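You operate a simulated robot arm through the tools that you are given. There is no shell and no other tool. Be economical: measure what you need, move in short steps, check, and stop when the job is done.

You are at the controls of a simulated robot arm. One attempt, no reset.

Task
Pull-test the hose end on the jig: pass tray at 200 N, else redo tray.
Fine: lock the clamp before the pull, hand clear of the nest; free the clamp after.

It is judged by the outcome, as a careful person would: the job done as asked, and still so three seconds after it is handed in. It fails if anything else is knocked over, pushed out of place, dropped, spilled or broken.

Robot
A 7-joint arm with a two-finger parallel gripper, fixed in place. Base frame: the origin is at the foot of the arm, x ahead of it, y to its left, z up; the work surface is at about z = 0.86. Readings come in m, degrees, newtons and seconds.
With the tool pointing down near the work surface it reaches from about 0.3 to 0.7 m from the base axis. Its first joint turns from -66.0 to 66.0 degrees. Payload 1.57 kg.
Tool frame: the origin (TCP) lies between the finger pads and is the grasp point; the fingertips stand 0.03 m ahead of it; z points along the fingers, y is the line along which they close. Largest opening 0.11 m; finger width 0.024, thickness 0.012; the body of the gripper, 0.048 by 0.112 m, starts 0.078 m behind the TCP.
Orientation is that of the tool frame in the base frame, as [roll, pitch, yaw] about the fixed x, y, z axes, in that order (R = Rz(yaw) Ry(pitch) Rx(roll)). With the fingers straight down and closing along the base's y, the tool's x points along the base's -x, its y along +y and its z along -z.

Tools
- The arm moves only by the tool step_arm. Its argument "series" is a list of rows, each a list of 7 numbers: the shift along the tool's x, y, z in mm, then the turn, a rotation vector about the tool's x, y, z in degrees, then the opening, from 0 (shut) to 1 (fully open). In form: [[dx, dy, dz, wx, wy, wz, gripper], ...]. A call has 1 to 10 rows; each row is the pose to reach, as a shift and turn from the pose commanded when the call began, along the tool's axes at that moment. Each row takes 0.2 s and may step no farther than 0.05 m and 8.6 degrees from the row before; otherwise, or with a gripper value out of range, the whole call is refused. Where a pose cannot be reached the arm comes as near as it can. A force on the tool above 60 N (or 10 N above the force at the start of the call, whichever is more), or a blocked arm, ends the call early, and 0.2 s more pass. The fingers move at their own pace (about 0.108 m/s each) and stop on an object; they squeeze with about 33 N. The grip force told is the motor's: it shows also when the fingers shut on nothing. Time passes only in rows, and 0.2 s behind the last, so rows that repeat a pose let the fingers close. It gives the time, the measured TCP pose, the force on the tool (base axes), the opening and the grip force at its end, in the units of the frame above (readings bear some noise).
- Cameras (640 x 400 px; columns grow to the right, rows downward): "scene" is fixed at [0.1636, -0.3874, 1.4079]; the picture's right is [0.79, -0.61, 0.00], its down [-0.33, -0.42, -0.84] and it looks along [0.52, 0.67, -0.54] (base axes); focal length 370 px, centre (320, 200). "wrist" rides on the gripper at [0.07, 0.016, -0.141] in the tool frame; the picture's right is [-0.23, 0.97, 0.00], its down [-0.86, -0.20, -0.48] and it looks along [-0.47, -0.11, 0.88] (tool axes); focal length 222 px, centre (320, 200). There is no depth. A picture from a camera that has moved, and an enlarged one, comes with that camera's place and axes in the base frame and with its lens.
- capture(camera): a new picture of that camera. It takes no simulated time.
- enlarge(camera, box): a new picture of the part [left, top, right, bottom] of that camera's present view, enlarged. It takes no simulated time.
- finish_job(): hands the job in; it is judged then, once.

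Go step by step. Nothing tells you positions but the pictures and the camera data: compare them with the known pose of the tool, close in by small moves and look again before you grip or let go. The budget is 120 turns and 64 pictures, counting those below and the enlarged ones. Unless the task says otherwise, let go and move clear before handing in, and close with one line.

The tools are called after ">>>" as name(argument=value, ...) on one line, values as JSON. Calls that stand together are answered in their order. step_arm: Moves the arm, as the interface text tells. Its arguments: {"type":"object","properties":{"series":{"type":"array","items":{"type":"array","items":{"type":"number"}}}},"required":["series"]} The other tools are called the same way: capture (camera) takes a picture; enlarge (camera, box) takes an enlarged picture of a part of a camera's view; finish_job () hands the job in.

At the start:

```text
clock: 0.0
tcp_pos: [0.3299, -0.0568, 1.1879]
tool_rot: [179.9, 0.0, -180.0]
force: [0.4, -0.2, -0.1]
gripper_width: 0.1099
grasp_force: 0.0
```

scene: 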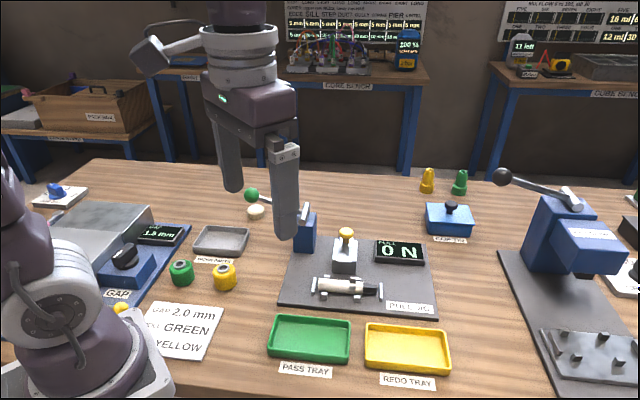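
wrist: 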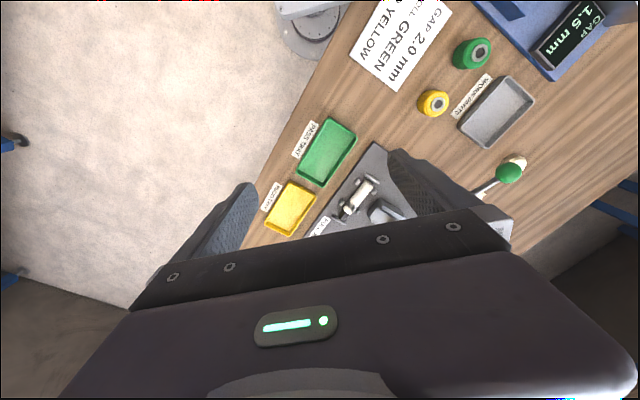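

I see a pull jig with a hose end in its nest, a display reading 0 N, a yellow-topped clamp and a green-knobbed lever, with the green pass tray and yellow redo tray in front. I'll look closer before moving.

>>> enlarge(camera="scene", box=[230, 170, 470, 320])

>>> enlarge(camera="wrist", box=[250, 100, 550, 290])

```text
2.67 times, centred on (350, 245) of scene
camera zoom: at [0.1636, -0.3874, 1.4079], right [0.79, -0.61, 0.0], down [-0.33, -0.42, -0.84], along [0.52, 0.67, -0.54], focal length 986 px, centre (240, 80)
```

zoom: 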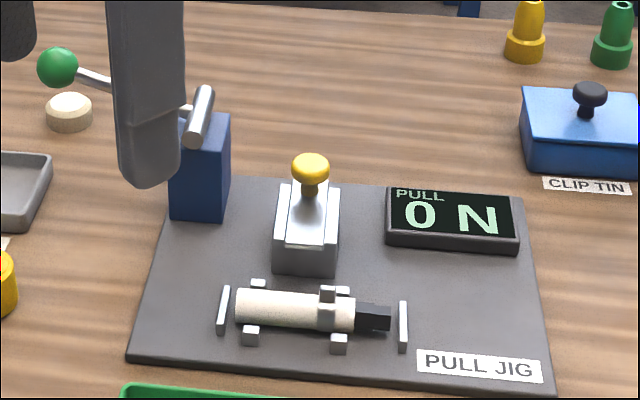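

```text
2.11 times, centred on (400, 195) of wrist
camera zoom: at [0.26, -0.0411, 1.3313], right [0.23, 0.97, 0.0], down [0.86, -0.2, 0.48], along [0.47, -0.11, -0.88], focal length 468 px, centre (152, 210)
```

zoom: 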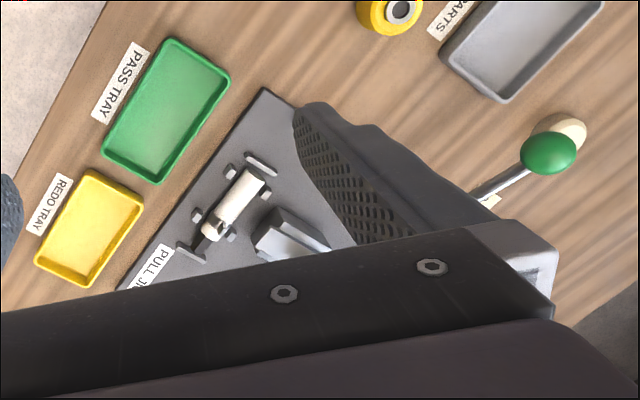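

The jig lies turned about 45°, with the hose near (0.51, -0.01). I'll move above the jig and yaw 45° to see the clamp mechanism and line up with the hose.

>>> step_arm(series=[[-25, 14, 10, 0, 0, 7.5, 1], [-50, 28, 20, 0, 0, 15, 1], [-80, 42, 30, 0, 0, 22.5, 1], [-110, 56, 40, 0, 0, 30, 1], [-140, 72, 50, 0, 0, 37.5, 1], [-160, 87, 60, 0, 0, 45, 1], [-160, 87, 60, 0, 0, 45, 1]])

>>> capture(camera="wrist")

>>> capture(camera="scene")

```text
clock: 1.6
tcp_pos: [0.49, 0.0336, 1.1286]
tool_rot: [179.9, -0.1, 134.9]
force: [0.1, 0.4, 0.3]
gripper_width: 0.11
grasp_force: 0.2
```

```text
59 pictures are left
camera wrist: at [0.452, 0.0933, 1.2717], right [0.85, 0.53, 0.0], down [0.46, -0.75, 0.48], along [0.25, -0.4, -0.88], focal length 222 px, centre (320, 200)
```

wrist: 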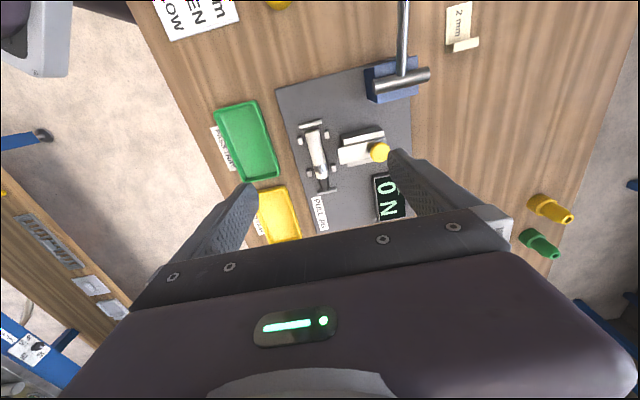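

```text
58 pictures are left
```

scene: 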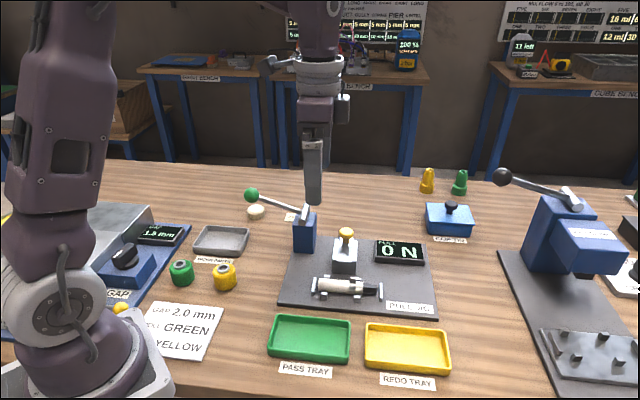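

>>> enlarge(camera="wrist", box=[260, 50, 440, 210])

>>> enlarge(camera="scene", box=[290, 210, 400, 305])

>>> enlarge(camera="scene", box=[235, 170, 335, 260])

```text
2.50 times, centred on (350, 130) of wrist
camera zoom: at [0.452, 0.0933, 1.2717], right [0.85, 0.53, 0.0], down [0.46, -0.75, 0.48], along [0.25, -0.4, -0.88], focal length 555 px, centre (245, 375)
```

zoom: 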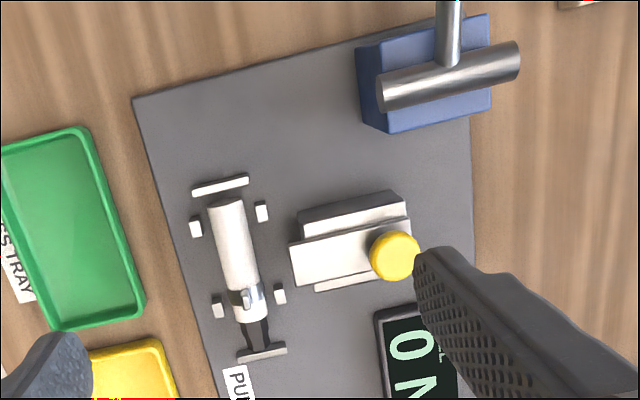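

```text
4.21 times, centred on (345, 258) of scene
camera zoom: at [0.1636, -0.3874, 1.4079], right [0.79, -0.61, 0.0], down [-0.33, -0.42, -0.84], along [0.52, 0.67, -0.54], focal length 1557 px, centre (215, -42)
```

zoom: 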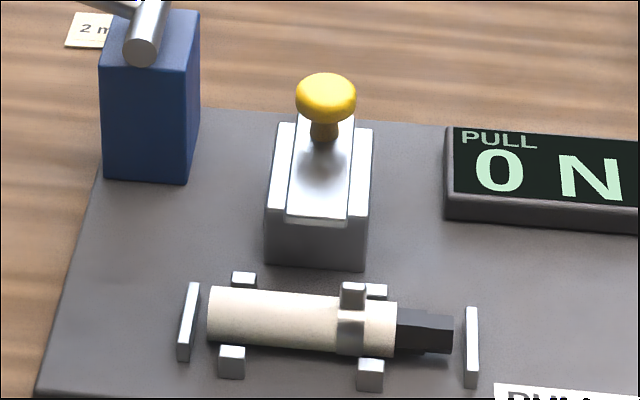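

```text
4.44 times, centred on (285, 215) of scene
camera zoom: at [0.1636, -0.3874, 1.4079], right [0.79, -0.61, 0.0], down [-0.33, -0.42, -0.84], along [0.52, 0.67, -0.54], focal length 1643 px, centre (476, 133)
```

zoom: 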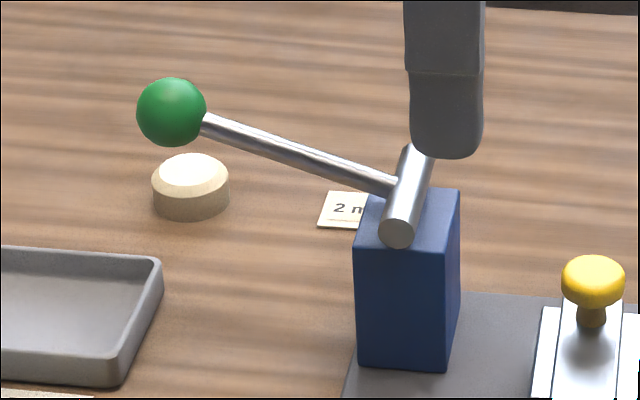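

The clamp is a slide plate in a block, with the yellow knob at its rear near (0.581, 0.061, 0.938). It pushes forward over the hose, and the lever turns about the horizontal cylinder on the blue tower. I'll go above the knob and check the alignment.

>>> step_arm(series=[[-15, 28, 20, 0, 0, 0, 1], [-30, 56, 50, 0, 0, 0, 1], [-45, 84, 80, 0, 0, 0, 0.7], [-45, 84, 105, 0, 0, 0, 0.6], [-45, 84, 105, 0, 0, 0, 0.6]])

>>> capture(camera="wrist")

>>> enlarge(camera="scene", box=[230, 150, 450, 300])

```text
clock: 2.8
tcp_pos: [0.5797, 0.0577, 1.0212]
tool_rot: [179.9, -0.1, 135.1]
force: [0.8, -0.2, 0.2]
gripper_width: 0.066
grasp_force: 0.1
```

```text
54 pictures are left
camera wrist: at [0.5419, 0.119, 1.1658], right [0.85, 0.53, 0.0], down [0.46, -0.75, 0.48], along [0.25, -0.4, -0.88], focal length 222 px, centre (320, 200)
```

wrist: 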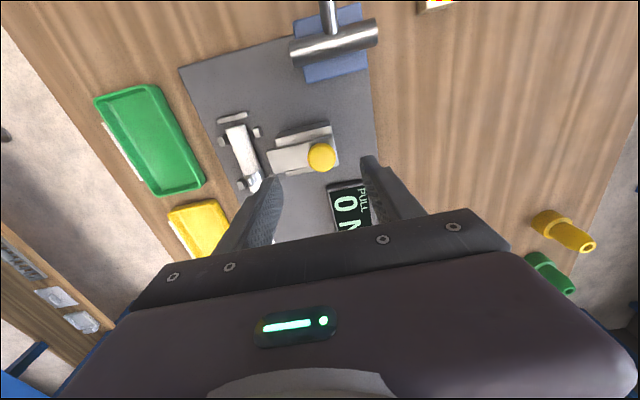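

```text
2.67 times, centred on (340, 225) of scene
camera zoom: at [0.1636, -0.3874, 1.4079], right [0.79, -0.61, 0.0], down [-0.33, -0.42, -0.84], along [0.52, 0.67, -0.54], focal length 986 px, centre (267, 133)
```

zoom: 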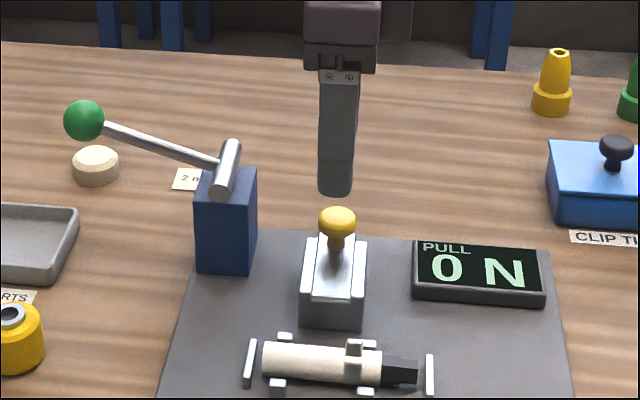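

Knob confirmed at about (0.5805, 0.060), almost under the TCP. I'll descend so the tips straddle its head and then close.

>>> step_arm(series=[[1, 2, 30, 0, 0, 0, 0.6], [1, 2, 50, 0, 0, 0, 0.6], [1, 2, 60, 0, 0, 0, 0.6], [1, 2, 60, 0, 0, 0, 0.6]])

>>> enlarge(camera="wrist", box=[220, 80, 440, 240])

>>> enlarge(camera="scene", box=[290, 180, 420, 310])

```text
clock: 3.8
tcp_pos: [0.5805, 0.0619, 0.9635]
tool_rot: [179.9, -0.1, 135.1]
force: [-0.6, 0.4, -0.7]
gripper_width: 0.0662
grasp_force: 0.0
```

```text
2.50 times, centred on (330, 160) of wrist
camera zoom: at [0.5422, 0.1219, 1.1073], right [0.85, 0.53, 0.0], down [0.46, -0.75, 0.48], along [0.25, -0.4, -0.88], focal length 555 px, centre (295, 300)
```

zoom: 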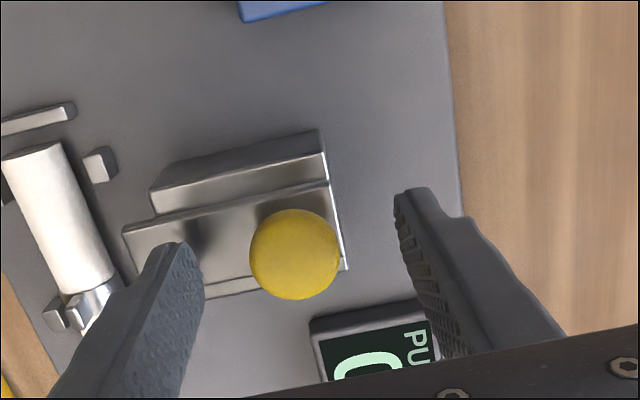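

```text
3.08 times, centred on (355, 245) of scene
camera zoom: at [0.1636, -0.3874, 1.4079], right [0.79, -0.61, 0.0], down [-0.33, -0.42, -0.84], along [0.52, 0.67, -0.54], focal length 1138 px, centre (212, 62)
```

zoom: 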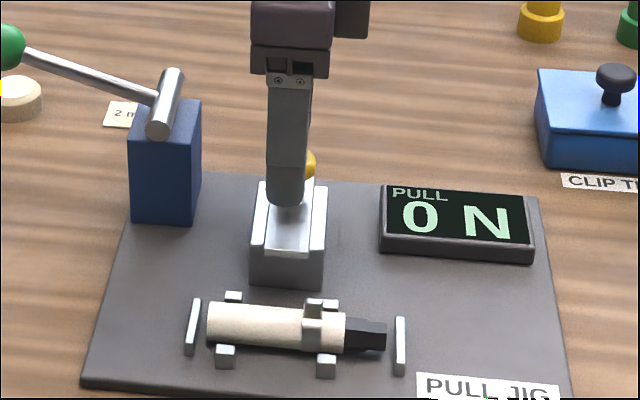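

The knob sits between the fingers, about 2 mm off along tool x. I'll shift by that and close on it.

>>> step_arm(series=[[-2, -1, 2, 0, 0, 0, 0.5], [-2, -1, 2, 0, 0, 0, 0.2], [-2, -1, 2, 0, 0, 0, 0.2]])

>>> enlarge(camera="wrist", box=[220, 80, 440, 240])

```text
clock: 4.6
tcp_pos: [0.5819, 0.0588, 0.9611]
tool_rot: [179.9, -0.1, 135.0]
force: [-2.7, -1.7, 1.7]
gripper_width: 0.029
grasp_force: 39.0
```

```text
2.50 times, centred on (330, 160) of wrist
camera zoom: at [0.5436, 0.1195, 1.1054], right [0.85, 0.53, 0.0], down [0.46, -0.75, 0.48], along [0.25, -0.4, -0.88], focal length 555 px, centre (295, 300)
```

zoom: 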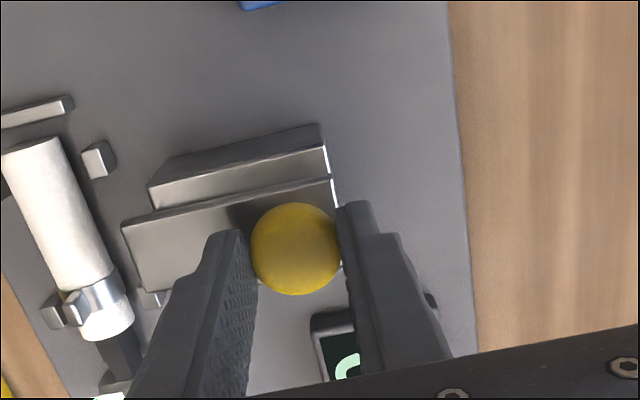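

The knob is gripped at 29 mm wide. I'll slide it toward the hose in small steps until it stops.

>>> step_arm(series=[[0, -6, 0, 0, 0, 0, 0.2], [0, -12, 0, 0, 0, 0, 0.2], [0, -18, 0, 0, 0, 0, 0.2], [0, -24, 0, 0, 0, 0, 0.2], [0, -24, 0, 0, 0, 0, 0.2]])

>>> enlarge(camera="wrist", box=[220, 80, 440, 240])

>>> enlarge(camera="scene", box=[290, 180, 420, 310])

```text
clock: 5.8
tcp_pos: [0.5653, 0.0415, 0.9615]
tool_rot: [179.8, -0.1, 135.0]
force: [-4.1, 4.5, 24.8]
gripper_width: 0.0291
grasp_force: 38.6
```

```text
2.50 times, centred on (330, 160) of wrist
camera zoom: at [0.5268, 0.1027, 1.1045], right [0.85, 0.53, 0.0], down [0.46, -0.75, 0.48], along [0.25, -0.4, -0.88], focal length 555 px, centre (295, 300)
```

zoom: 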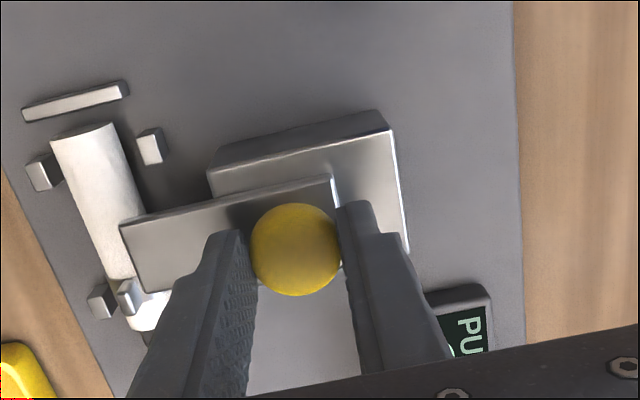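

```text
3.08 times, centred on (355, 245) of scene
camera zoom: at [0.163, -0.3874, 1.408], right [0.79, -0.61, 0.0], down [-0.33, -0.42, -0.84], along [0.52, 0.67, -0.54], focal length 1138 px, centre (212, 62)
```

zoom: 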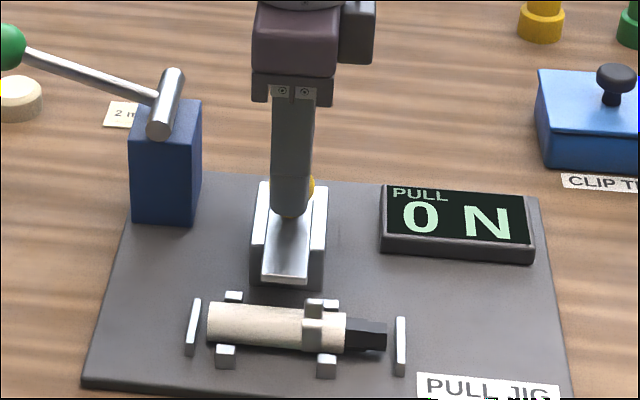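

The slide travels well, with some upward force building. I'll ease up 1 mm and continue.

>>> step_arm(series=[[0, 0, -1.5, 0, 0, 0, 0.2], [0, -6, -1.5, 0, 0, 0, 0.2], [0, -12, -1.5, 0, 0, 0, 0.2], [0, -12, -1.5, 0, 0, 0, 0.2]])

>>> enlarge(camera="wrist", box=[220, 80, 440, 240])

```text
clock: 6.8
tcp_pos: [0.556, 0.0331, 0.9608]
tool_rot: [-180.0, -0.3, 135.0]
force: [-2.4, 2.8, -17.5]
gripper_width: 0.0289
grasp_force: 38.3
```

```text
2.50 times, centred on (330, 160) of wrist
camera zoom: at [0.5185, 0.0934, 1.1046], right [0.85, 0.53, 0.0], down [0.47, -0.75, 0.47], along [0.25, -0.4, -0.88], focal length 555 px, centre (295, 300)
```

zoom: 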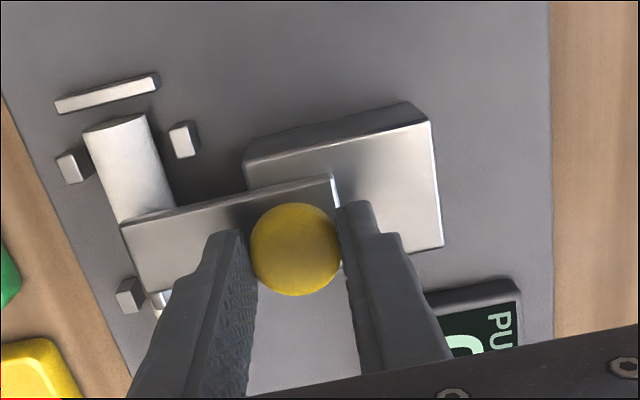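

The plate now covers the hose but there is no end stop yet. I'll continue in small steps with the height eased.

>>> step_arm(series=[[0, -3, 0.7, 0, 0, 0, 0.2], [0, -6, 0.7, 0, 0, 0, 0.2], [0, -9, 0.7, 0, 0, 0, 0.2], [0, -12, 0.7, 0, 0, 0, 0.2], [0, -12, 0.7, 0, 0, 0, 0.2]])

>>> enlarge(camera="wrist", box=[220, 80, 440, 240])

>>> enlarge(camera="scene", box=[290, 180, 420, 310])

```text
clock: 8.0
tcp_pos: [0.5495, 0.0274, 0.9621]
tool_rot: [179.6, 0.0, 135.1]
force: [9.4, 17.4, -24.2]
gripper_width: 0.029
grasp_force: 38.9
```

```text
2.50 times, centred on (330, 160) of wrist
camera zoom: at [0.5111, 0.0865, 1.1053], right [0.85, 0.53, 0.0], down [0.46, -0.75, 0.48], along [0.26, -0.4, -0.88], focal length 555 px, centre (295, 300)
```

zoom: 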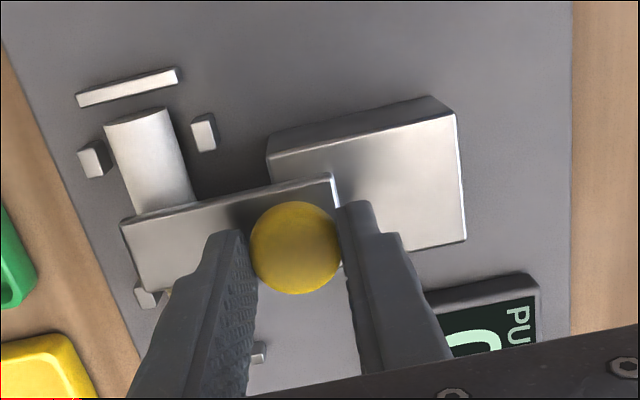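

```text
3.08 times, centred on (355, 245) of scene
camera zoom: at [0.1643, -0.387, 1.4079], right [0.79, -0.61, 0.0], down [-0.33, -0.43, -0.84], along [0.52, 0.67, -0.54], focal length 1138 px, centre (212, 62)
```

zoom: 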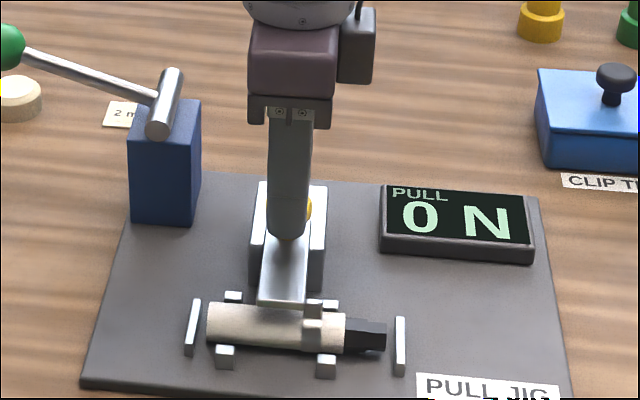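

Resistance of about 20 N has appeared at 45 mm of travel, which looks like the end stop. One more small push will confirm it.

>>> step_arm(series=[[0, -2, 1, 0, 0, 0, 0.2], [0, -4, 1, 0, 0, 0, 0.2], [0, -4, 1, 0, 0, 0, 0.2]])

```text
clock: 8.8
tcp_pos: [0.5488, 0.0251, 0.9622]
tool_rot: [179.2, 0.1, 135.2]
force: [31.8, 37.0, 0.4]
gripper_width: 0.0289
grasp_force: 39.7
```

It is a firm stop, so the clamp is fully forward. I'll relax the push, open and back away upward.

>>> step_arm(series=[[0, 5, 0, 0, 0, 0, 0.2], [0, 5, 0, 0, 0, 0, 0.6], [0, 5, 0, 0, 0, 0, 0.6], [0, 5, -40, 0, 0, 0, 0.6], [0, 5, -90, 0, 0, 0, 0.6], [0, 5, -120, 0, 0, 0, 0.6]])

>>> enlarge(camera="scene", box=[230, 170, 430, 310])

>>> capture(camera="wrist")

```text
clock: 10.2
tcp_pos: [0.5489, 0.0266, 1.0813]
tool_rot: [179.9, -0.1, 135.0]
force: [0.2, 0.9, -1.2]
gripper_width: 0.0659
grasp_force: 0.0
```

```text
2.86 times, centred on (330, 240) of scene
camera zoom: at [0.1635, -0.3874, 1.4079], right [0.79, -0.61, 0.0], down [-0.33, -0.42, -0.84], along [0.52, 0.67, -0.54], focal length 1056 px, centre (291, 86)
```

zoom: 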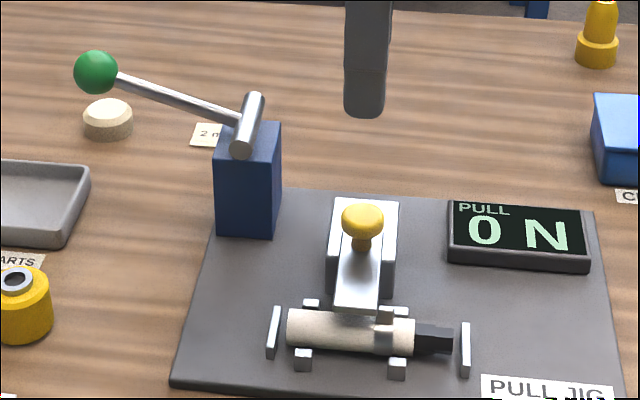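

```text
43 pictures are left
camera wrist: at [0.511, 0.0873, 1.2245], right [0.85, 0.53, 0.0], down [0.46, -0.75, 0.48], along [0.25, -0.4, -0.88], focal length 222 px, centre (320, 200)
```

wrist: 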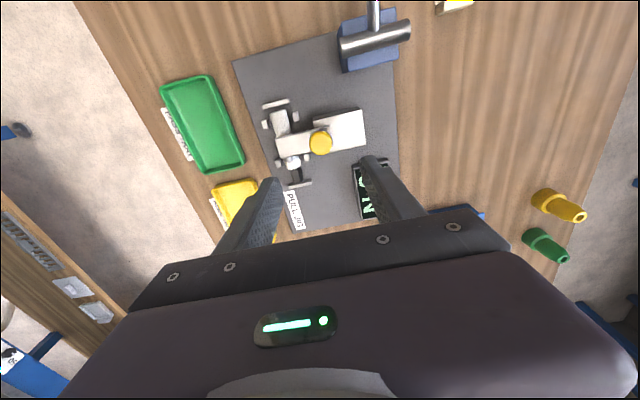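

The clamp plate now sits across the hose and the hand is clear. Next is the lever ball: I'll move above about (0.472, 0.247) and look.

>>> step_arm(series=[[40, 20, -5, 0, 0, 0, 0.6], [80, 40, -5, 0, 0, 0, 0.7], [120, 60, -5, 0, 0, 0, 0.7], [160, 80, -5, 0, 0, 0, 0.7], [200, 100, -5, 0, 0, 0, 0.7], [210, 101, -5, 0, 0, 0, 0.7], [210, 101, -5, 0, 0, 0, 0.7]])

>>> capture(camera="wrist")

>>> capture(camera="scene")

```text
clock: 11.8
tcp_pos: [0.4708, 0.2471, 1.084]
tool_rot: [179.8, -0.1, 135.0]
force: [0.3, -0.2, -0.1]
gripper_width: 0.0769
grasp_force: 0.1
```

```text
42 pictures are left
camera wrist: at [0.4322, 0.3074, 1.2273], right [0.85, 0.53, 0.0], down [0.46, -0.75, 0.48], along [0.25, -0.4, -0.88], focal length 222 px, centre (320, 200)
```

wrist: 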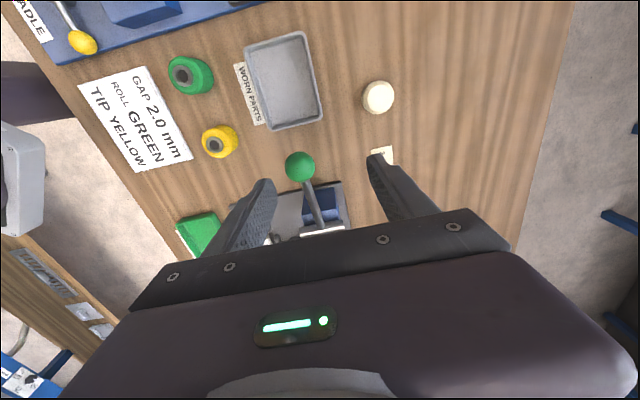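

```text
41 pictures are left
```

scene: 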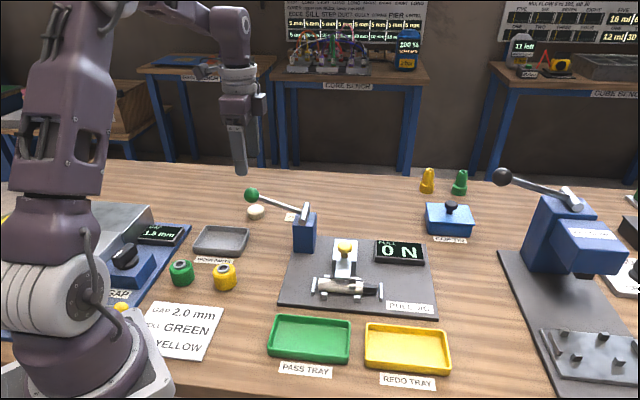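

Triangulating both views puts the ball at about (0.458, 0.226, 0.996). I'll centre over it and go down partway to check.

>>> step_arm(series=[[-6, -24, 0, 0, 0, 0, 0.7], [-6, -24, 30, 0, 0, 0, 0.7], [-6, -24, 50, 0, 0, 0, 0.7], [-6, -24, 50, 0, 0, 0, 0.7]])

>>> enlarge(camera="wrist", box=[210, 80, 430, 240])

>>> enlarge(camera="scene", box=[200, 140, 350, 260])

```text
clock: 12.8
tcp_pos: [0.4614, 0.2233, 1.037]
tool_rot: [180.0, -0.1, 135.1]
force: [-0.3, 0.6, -0.2]
gripper_width: 0.0771
grasp_force: 0.1
```

```text
2.50 times, centred on (320, 160) of wrist
camera zoom: at [0.423, 0.2841, 1.1798], right [0.85, 0.53, 0.0], down [0.46, -0.75, 0.48], along [0.25, -0.4, -0.88], focal length 555 px, centre (320, 300)
```

zoom: 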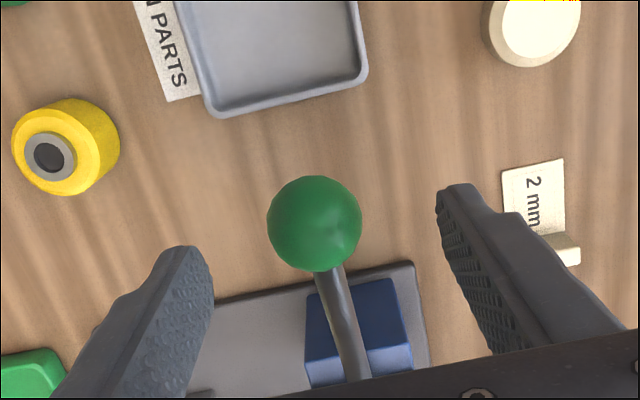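

```text
3.33 times, centred on (275, 200) of scene
camera zoom: at [0.1636, -0.3874, 1.4079], right [0.79, -0.61, 0.0], down [-0.33, -0.42, -0.84], along [0.52, 0.67, -0.54], focal length 1232 px, centre (470, 200)
```

zoom: 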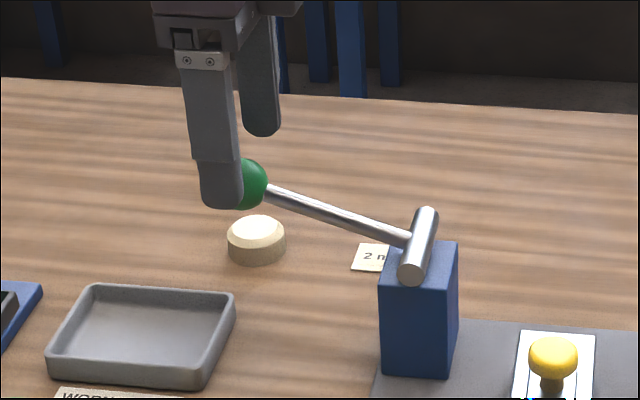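

The ball is confirmed at about (0.4575, 0.2255). I'll correct by 4 mm, go down and grip it.

>>> step_arm(series=[[4, -1, 15, 0, 0, 0, 0.7], [4, -1, 28, 0, 0, 0, 0.7], [4, -1, 28, 0, 0, 0, 0.4], [4, -1, 28, 0, 0, 0, 0.2], [4, -1, 28, 0, 0, 0, 0.2]])

>>> enlarge(camera="wrist", box=[210, 80, 430, 240])

>>> enlarge(camera="scene", box=[220, 170, 450, 310])

```text
clock: 14.0
tcp_pos: [0.4574, 0.2258, 1.0093]
tool_rot: [179.9, -0.2, 134.9]
force: [-0.2, 0.8, -1.3]
gripper_width: 0.0332
grasp_force: 41.2
```

```text
2.50 times, centred on (320, 160) of wrist
camera zoom: at [0.4188, 0.2865, 1.1522], right [0.85, 0.53, 0.0], down [0.46, -0.75, 0.48], along [0.25, -0.4, -0.88], focal length 555 px, centre (320, 300)
```

zoom: 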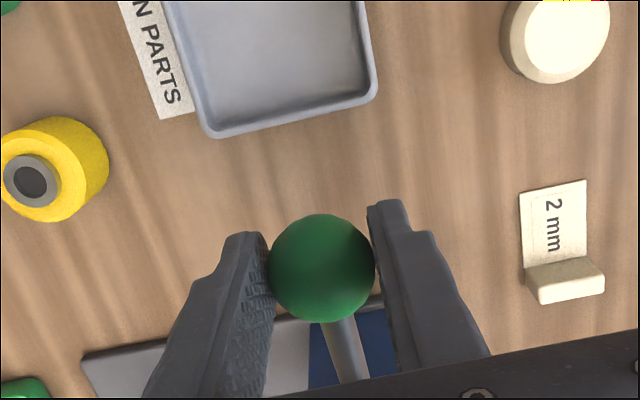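

```text
2.78 times, centred on (335, 240) of scene
camera zoom: at [0.1636, -0.3874, 1.4079], right [0.79, -0.61, 0.0], down [-0.33, -0.42, -0.84], along [0.52, 0.67, -0.54], focal length 1029 px, centre (278, 89)
```

zoom: 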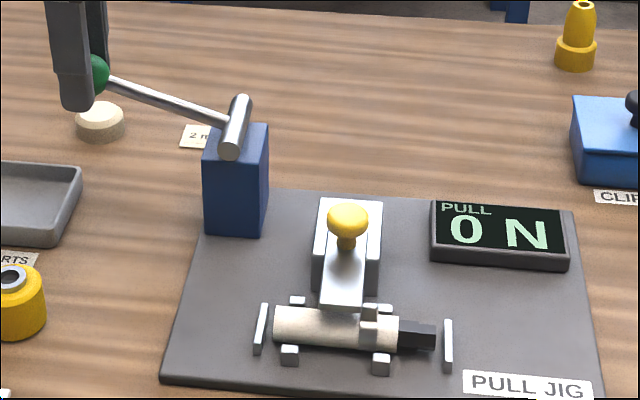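

The ball is gripped and the reading is still 0 N. I'll draw the lever down along its arc in small increments and watch the display.

>>> step_arm(series=[[1.5, 0, 5, 0, 0, 0, 0.2], [3, 0, 10, 0, 0, 0, 0.2], [4.3, 0, 15, 0, 0, 0, 0.2], [5.2, 0, 19.5, 0, 0, 0, 0.2], [5.2, 0, 19.5, 0, 0, 0, 0.2]])

>>> enlarge(camera="scene", box=[220, 170, 450, 310])

```text
clock: 15.2
tcp_pos: [0.4529, 0.2299, 0.9904]
tool_rot: [179.8, -0.2, 135.1]
force: [13.3, 0.9, 12.5]
gripper_width: 0.033
grasp_force: 41.3
```

```text
2.78 times, centred on (335, 240) of scene
camera zoom: at [0.1637, -0.3875, 1.4078], right [0.79, -0.61, 0.0], down [-0.33, -0.42, -0.84], along [0.52, 0.67, -0.54], focal length 1029 px, centre (278, 89)
```

zoom: 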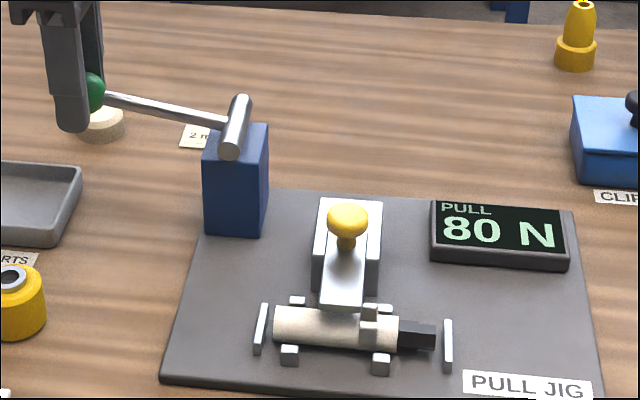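

The reading is 80 N after 20 mm of travel and rising smoothly. Continuing down.

>>> step_arm(series=[[0, 0, 5, 0, 0, 0, 0.2], [0.5, 0, 10, 0, 0, 0, 0.2], [0.5, 0, 15, 0, 0, 0, 0.2], [0.5, 0, 15, 0, 0, 0, 0.2]])

>>> enlarge(camera="scene", box=[220, 170, 450, 310])

```text
clock: 16.2
tcp_pos: [0.4525, 0.2311, 0.9756]
tool_rot: [179.8, -0.2, 135.2]
force: [7.0, 18.5, 14.2]
gripper_width: 0.0331
grasp_force: 41.3
```

```text
2.78 times, centred on (335, 240) of scene
camera zoom: at [0.1635, -0.387, 1.408], right [0.79, -0.61, 0.0], down [-0.33, -0.43, -0.84], along [0.52, 0.67, -0.54], focal length 1029 px, centre (278, 89)
```

zoom: 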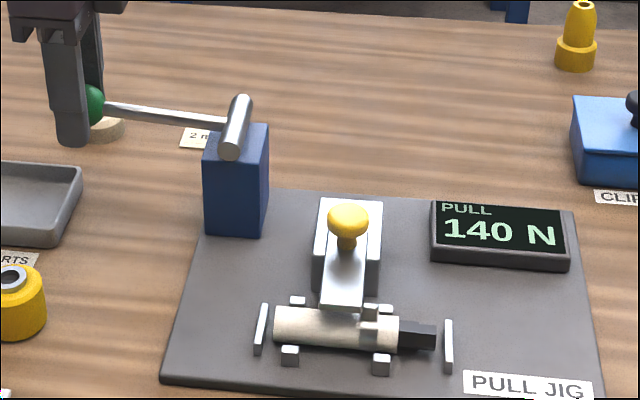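

It now reads 140 N, about 4 N per mm. Another 15 mm should approach 200 N.

>>> step_arm(series=[[0, 1, 5, 0, 0, 0, 0.2], [0, 1, 10, 0, 0, 0, 0.2], [-0.5, 1, 14, 0, 0, 0, 0.2], [-0.5, 1, 14, 0, 0, 0, 0.2]])

>>> enlarge(camera="scene", box=[220, 170, 450, 310])

```text
clock: 17.2
tcp_pos: [0.4539, 0.23, 0.96]
tool_rot: [179.8, -0.1, 135.1]
force: [4.5, 17.1, 14.0]
gripper_width: 0.0332
grasp_force: 41.2
```

```text
2.78 times, centred on (335, 240) of scene
camera zoom: at [0.1635, -0.3871, 1.408], right [0.79, -0.61, 0.0], down [-0.33, -0.43, -0.84], along [0.52, 0.67, -0.54], focal length 1029 px, centre (278, 89)
```

zoom: 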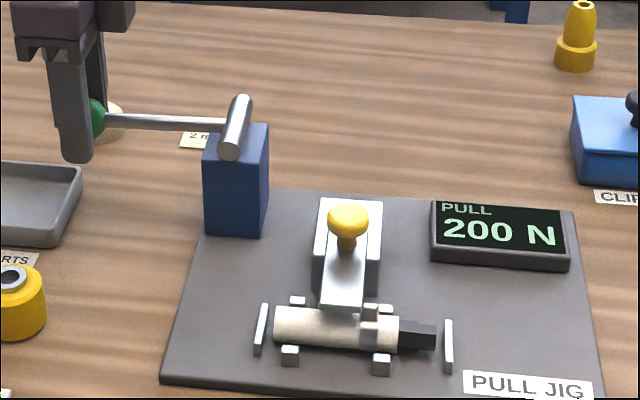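

The display reads 200 N. I'll hold for about a second and check closely whether it holds and the fitting stays put.

>>> step_arm(series=[[0, 0, 0.5, 0, 0, 0, 0.2], [0, 0, 0.5, 0, 0, 0, 0.2], [0, 0, 0.5, 0, 0, 0, 0.2], [0, 0, 0.5, 0, 0, 0, 0.2], [0, 0, 0.5, 0, 0, 0, 0.2]])

>>> enlarge(camera="scene", box=[300, 220, 440, 310])

```text
clock: 18.4
tcp_pos: [0.4525, 0.2309, 0.9601]
tool_rot: [179.8, -0.1, 135.0]
force: [13.6, 13.5, 10.7]
gripper_width: 0.0331
grasp_force: 41.4
```

```text
4.44 times, centred on (370, 265) of scene
camera zoom: at [0.1637, -0.3871, 1.4079], right [0.79, -0.61, 0.0], down [-0.33, -0.43, -0.84], along [0.52, 0.67, -0.54], focal length 1643 px, centre (98, -89)
```

zoom: 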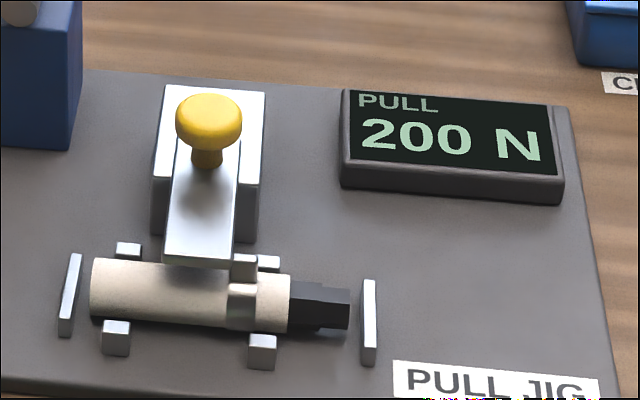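

It holds at 200 N and the fitting hasn't shifted in the hose, so this is a pass. I'll return the lever along its arc to zero.

>>> step_arm(series=[[0.2, 0, -8, 0, 0, 0, 0.2], [0.2, -0.5, -16, 0, 0, 0, 0.2], [0.2, -1, -24, 0, 0, 0, 0.2], [-0.5, -1, -31, 0, 0, 0, 0.2], [-1.7, -1, -37, 0, 0, 0, 0.2], [-3.2, -1, -43, 0, 0, 0, 0.2], [-5.2, -1, -49, 0, 0, 0, 0.2], [-5.2, -1, -49, 0, 0, 0, 0.2]])

>>> enlarge(camera="scene", box=[220, 170, 450, 310])

```text
clock: 20.2
tcp_pos: [0.4557, 0.2279, 1.0086]
tool_rot: [179.9, -0.4, 135.2]
force: [5.0, 17.1, -27.8]
gripper_width: 0.0334
grasp_force: 41.5
```

```text
2.78 times, centred on (335, 240) of scene
camera zoom: at [0.1641, -0.3867, 1.408], right [0.79, -0.61, 0.0], down [-0.33, -0.43, -0.84], along [0.52, 0.67, -0.54], focal length 1029 px, centre (278, 89)
```

zoom: 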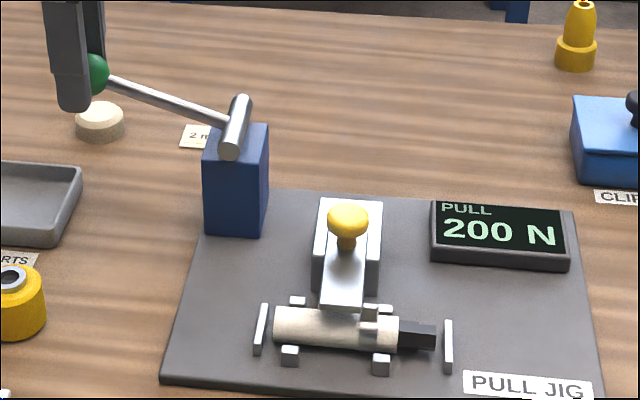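

The lever is back at its top stop and the display holds the 200 N peak. I'll release the ball and rise clear.

>>> step_arm(series=[[0, 0, 1, 0, 0, 0, 0.2], [0, 0, 1, 0, 0, 0, 0.6], [0, 0, 1, 0, 0, 0, 0.6], [0, 0, -40, 0, 0, 0, 0.6], [0, 0, -75, 0, 0, 0, 0.6], [0, 0, -75, 0, 0, 0, 0.6]])

>>> capture(camera="scene")

```text
clock: 21.6
tcp_pos: [0.4541, 0.2243, 1.0822]
tool_rot: [180.0, -0.2, 135.0]
force: [-0.9, 0.6, -0.5]
gripper_width: 0.0659
grasp_force: 0.0
```

```text
31 pictures are left
```

scene: 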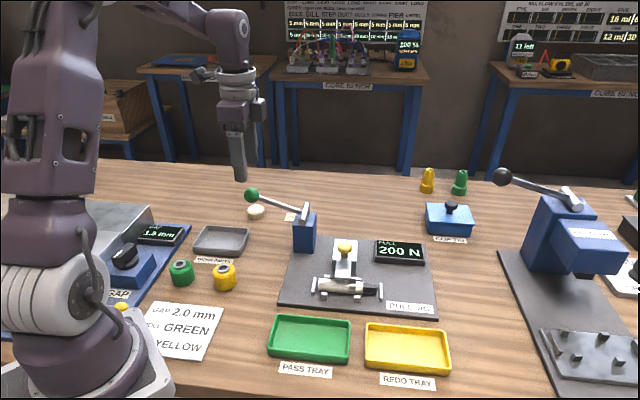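

Lever up, reading latched at 200 N. Now back to the clamp knob, currently at about (0.549, 0.026), to free it.

>>> step_arm(series=[[-42, -15, 0, 0, 0, 0, 0.6], [-84, -30, 0, 0, 0, 0, 0.6], [-126, -45, 0, 0, 0, 0, 0.6], [-168, -60, 0, 0, 0, 0, 0.6], [-207, -73, 0, 0, 0, 0, 0.6], [-207, -73, 40, 0, 0, 0, 0.6], [-207, -73, 70, 0, 0, 0, 0.6], [-207, -73, 90, 0, 0, 0, 0.6], [-207, -73, 90, 0, 0, 0, 0.6]])

>>> enlarge(camera="wrist", box=[220, 80, 440, 240])

```text
clock: 23.6
tcp_pos: [0.5516, 0.028, 0.996]
tool_rot: [179.9, -0.1, 135.1]
force: [0.1, -0.2, 0.0]
gripper_width: 0.0662
grasp_force: 0.1
```

```text
2.50 times, centred on (330, 160) of wrist
camera zoom: at [0.5132, 0.0877, 1.1393], right [0.85, 0.53, 0.0], down [0.46, -0.75, 0.48], along [0.25, -0.4, -0.88], focal length 555 px, centre (295, 300)
```

zoom: 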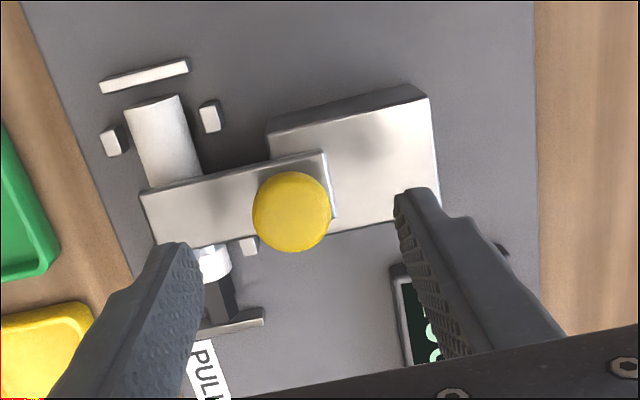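

The knob is centred within 2 mm. Down and grip, then draw it back.

>>> step_arm(series=[[1, -1.5, 20, 0, 0, 0, 0.6], [1, -1.5, 34, 0, 0, 0, 0.6], [1, -1.5, 34, 0, 0, 0, 0.3], [1, -1.5, 34, 0, 0, 0, 0.2], [1, -1.5, 34, 0, 0, 0, 0.2]])

>>> step_arm(series=[[0, 6, 0, 0, 0, 0, 0.2], [0, 12, 0, 0, 0, 0, 0.2], [0, 18, 0, 0, 0, 0, 0.2], [0, 24, 0, 0, 0, 0, 0.2], [0, 24, 0, 0, 0, 0, 0.2]])

```text
clock: 24.8
tcp_pos: [0.5501, 0.0289, 0.9624]
tool_rot: [179.9, -0.1, 134.9]
force: [1.4, -1.4, -4.7]
gripper_width: 0.0289
grasp_force: 38.7
```

```text
clock: 26.0
tcp_pos: [0.5657, 0.0451, 0.961]
tool_rot: [179.8, 0.0, 135.0]
force: [-2.2, 1.9, 18.1]
gripper_width: 0.029
grasp_force: 38.3
```

The slide is coming back as expected. The last ~22 mm returns it to its open end.

>>> step_arm(series=[[0, 6, -0.7, 0, 0, 0, 0.2], [0, 12, -0.7, 0, 0, 0, 0.2], [0, 18, -0.7, 0, 0, 0, 0.2], [0, 22, -0.7, 0, 0, 0, 0.2], [0, 24, -0.7, 0, 0, 0, 0.2], [0, 24, -0.7, 0, 0, 0, 0.2]])

>>> enlarge(camera="wrist", box=[220, 80, 440, 240])

```text
clock: 27.4
tcp_pos: [0.5812, 0.0598, 0.9595]
tool_rot: [-179.9, -0.2, 135.0]
force: [-14.0, -12.5, 22.7]
gripper_width: 0.0291
grasp_force: 39.4
```

```text
2.50 times, centred on (330, 160) of wrist
camera zoom: at [0.5436, 0.121, 1.1033], right [0.85, 0.53, 0.0], down [0.46, -0.75, 0.48], along [0.25, -0.41, -0.88], focal length 555 px, centre (295, 300)
```

zoom: 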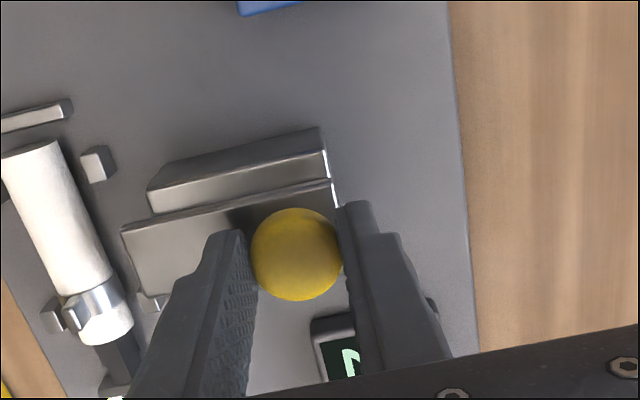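

The clamp is fully back. I'll release, rise and move over the hose.

>>> step_arm(series=[[0, -2, 0.5, 0, 0, 0, 0.2], [0, -2, 0.5, 0, 0, 0, 0.6], [0, -2, 0.5, 0, 0, 0, 0.6], [0, -2, -40, 0, 0, 0, 0.6], [0, -20, -70, 0, 0, 0, 0.7], [0, -60, -70, 0, 0, 0, 0.7], [1, -96, -60, 0, 0, 0, 0.7], [1, -96, -60, 0, 0, 0, 0.7]])

>>> enlarge(camera="wrist", box=[210, 60, 450, 240])

>>> enlarge(camera="scene", box=[260, 180, 460, 390])

```text
clock: 29.2
tcp_pos: [0.5124, -0.01, 1.0184]
tool_rot: [179.9, -0.2, 135.0]
force: [0.2, -0.3, 0.1]
gripper_width: 0.077
grasp_force: 0.0
```

```text
2.22 times, centred on (330, 150) of wrist
camera zoom: at [0.4745, 0.0502, 1.1614], right [0.85, 0.53, 0.0], down [0.46, -0.75, 0.48], along [0.25, -0.4, -0.88], focal length 494 px, centre (298, 311)
```

zoom: 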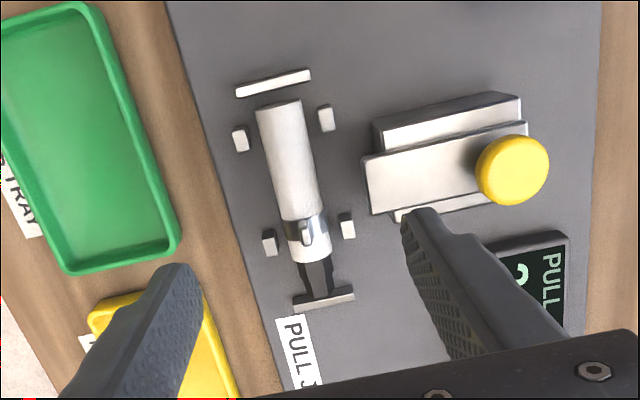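

```text
1.90 times, centred on (360, 285) of scene
camera zoom: at [0.1635, -0.3875, 1.4079], right [0.79, -0.61, 0.0], down [-0.33, -0.42, -0.84], along [0.52, 0.67, -0.54], focal length 704 px, centre (244, 38)
```

zoom: 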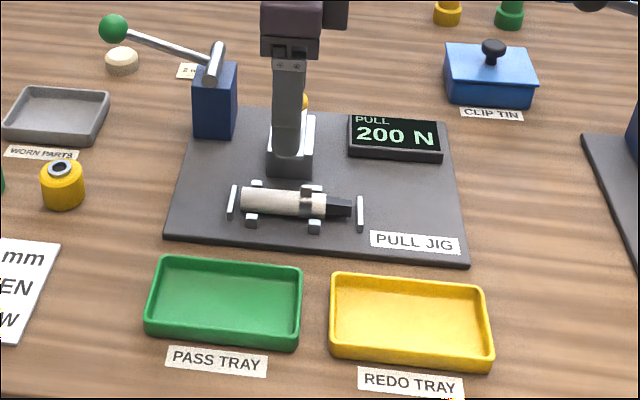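

The hose mid-point is at about (0.504, -0.001), its axis lined up with the tool, with the free clamp block about 36 mm behind it. I'll narrow the opening to 45 mm and go down partway to check clearances.

>>> step_arm(series=[[12, -2, 0, 0, 0, 0, 0.42], [12, -2, 30, 0, 0, 0, 0.42], [12, -2, 60, 0, 0, 0, 0.42], [12, -2, 70, 0, 0, 0, 0.42], [12, -2, 70, 0, 0, 0, 0.42]])

>>> enlarge(camera="wrist", box=[210, 60, 450, 240])

>>> enlarge(camera="scene", box=[280, 220, 420, 320])

```text
clock: 30.4
tcp_pos: [0.5048, -0.0002, 0.9506]
tool_rot: [179.9, -0.1, 135.1]
force: [0.8, 0.2, -0.1]
gripper_width: 0.0459
grasp_force: 0.0
```

```text
2.22 times, centred on (330, 150) of wrist
camera zoom: at [0.4658, 0.06, 1.0945], right [0.85, 0.53, 0.0], down [0.46, -0.75, 0.48], along [0.25, -0.4, -0.88], focal length 494 px, centre (298, 311)
```

zoom: 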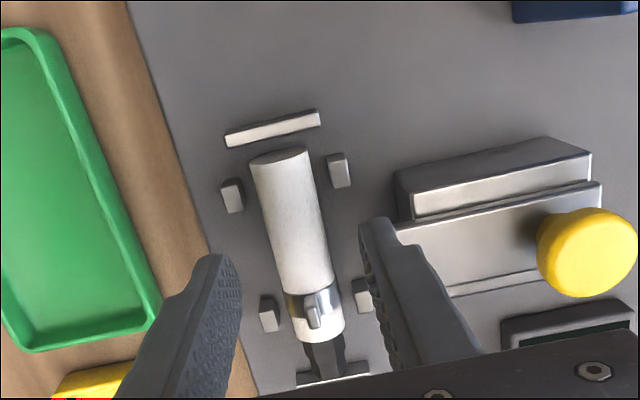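

```text
4.00 times, centred on (350, 270) of scene
camera zoom: at [0.1636, -0.3874, 1.4079], right [0.79, -0.61, 0.0], down [-0.33, -0.42, -0.84], along [0.52, 0.67, -0.54], focal length 1479 px, centre (200, -80)
```

zoom: 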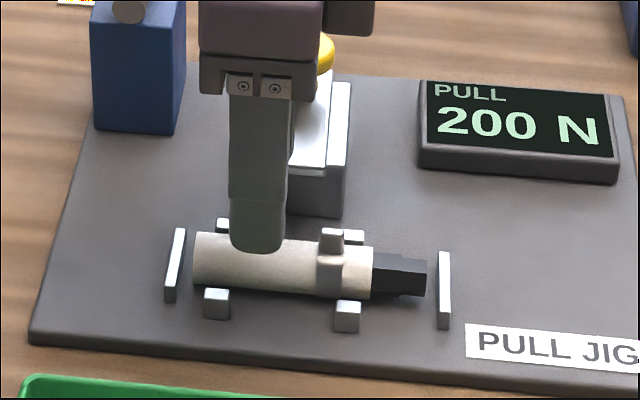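

The fingers straddle the hose body between the posts, about 3 mm off in y. I'll correct that, go down and grip.

>>> step_arm(series=[[-3, -3, 15, 0, 0, 0, 0.42], [-3, -3, 30, 0, 0, 0, 0.42], [-3, -3, 40, 0, 0, 0, 0.42], [-3, -3, 46, 0, 0, 0, 0.42], [-3, -3, 46, 0, 0, 0, 0.42]])

>>> enlarge(camera="scene", box=[280, 220, 420, 320])

>>> enlarge(camera="wrist", box=[210, 60, 450, 240])

```text
clock: 31.5
tcp_pos: [0.5064, -0.0005, 0.9079]
tool_rot: [179.3, 0.0, 135.3]
force: [-9.7, 2.2, 22.1]
gripper_width: 0.0416
grasp_force: 0.1
stopped in row 5: the force on the tool passed its limit (the readings are from after the stop); the commanded pose is now the measured one
```

```text
4.00 times, centred on (350, 270) of scene
camera zoom: at [0.1629, -0.3874, 1.408], right [0.79, -0.61, 0.0], down [-0.33, -0.42, -0.84], along [0.52, 0.67, -0.54], focal length 1479 px, centre (200, -80)
```

zoom: 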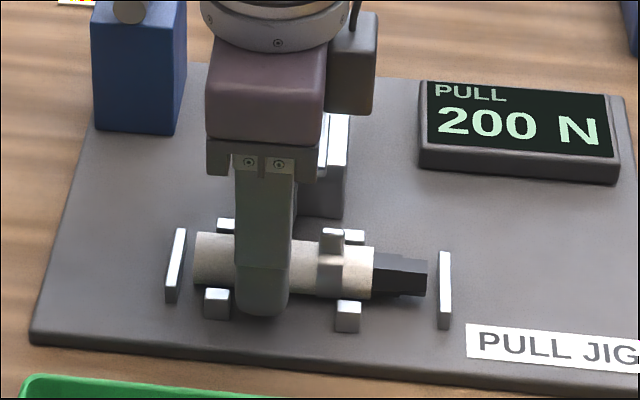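

```text
2.22 times, centred on (330, 150) of wrist
camera zoom: at [0.4672, 0.0587, 1.0509], right [0.85, 0.53, 0.01], down [0.46, -0.75, 0.48], along [0.26, -0.4, -0.88], focal length 494 px, centre (298, 311)
```

zoom: 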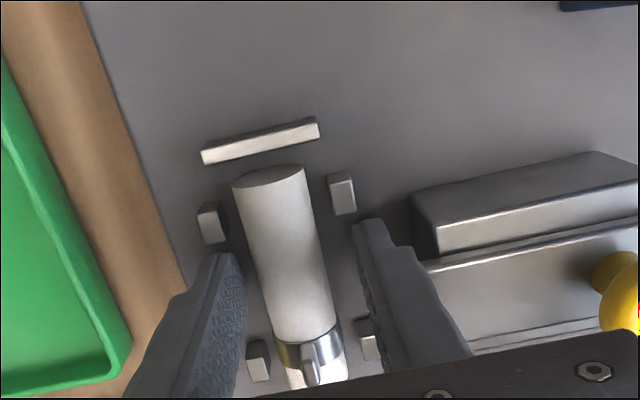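

Contact on the way down: the left edge of the fingers is too close to the left pair of posts, and I'm 3 mm off in y. I'll lift, shift 10 mm along the hose and 3 mm across, narrow the opening and look again.

>>> step_arm(series=[[0, 0, -15, 0, 0, 0, 0.42], [0, 0, -30, 0, 0, 0, 0.42], [-10, -3, -30, 0, 0, 0, 0.36], [-10, -3, -30, 0, 0, 0, 0.36], [-10, -3, -30, 0, 0, 0, 0.36]])

>>> enlarge(camera="wrist", box=[210, 60, 450, 240])

>>> enlarge(camera="scene", box=[280, 220, 420, 320])

```text
clock: 32.7
tcp_pos: [0.5109, -0.0098, 0.9372]
tool_rot: [179.3, 0.1, 135.1]
force: [0.6, 0.1, 1.2]
gripper_width: 0.0398
grasp_force: 0.1
```

```text
2.22 times, centred on (330, 150) of wrist
camera zoom: at [0.4719, 0.0508, 1.0807], right [0.85, 0.53, 0.01], down [0.46, -0.75, 0.48], along [0.26, -0.4, -0.88], focal length 494 px, centre (298, 311)
```

zoom: 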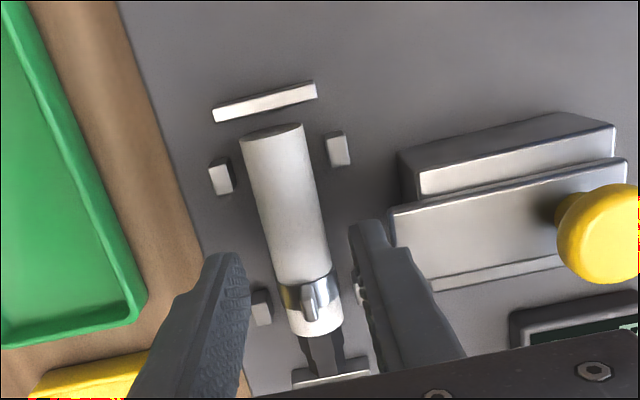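

```text
4.00 times, centred on (350, 270) of scene
camera zoom: at [0.1636, -0.3874, 1.4079], right [0.79, -0.61, 0.0], down [-0.33, -0.42, -0.84], along [0.52, 0.67, -0.54], focal length 1479 px, centre (200, -80)
```

zoom: 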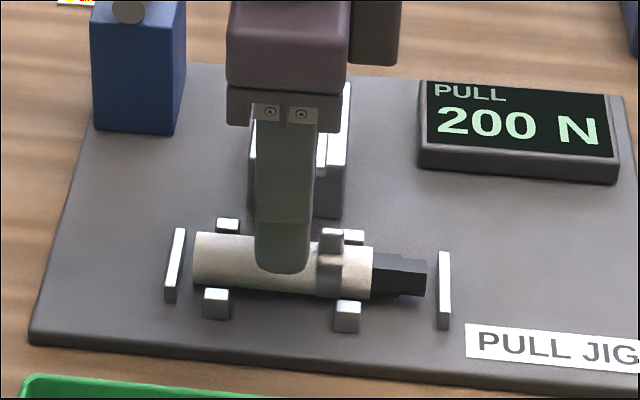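

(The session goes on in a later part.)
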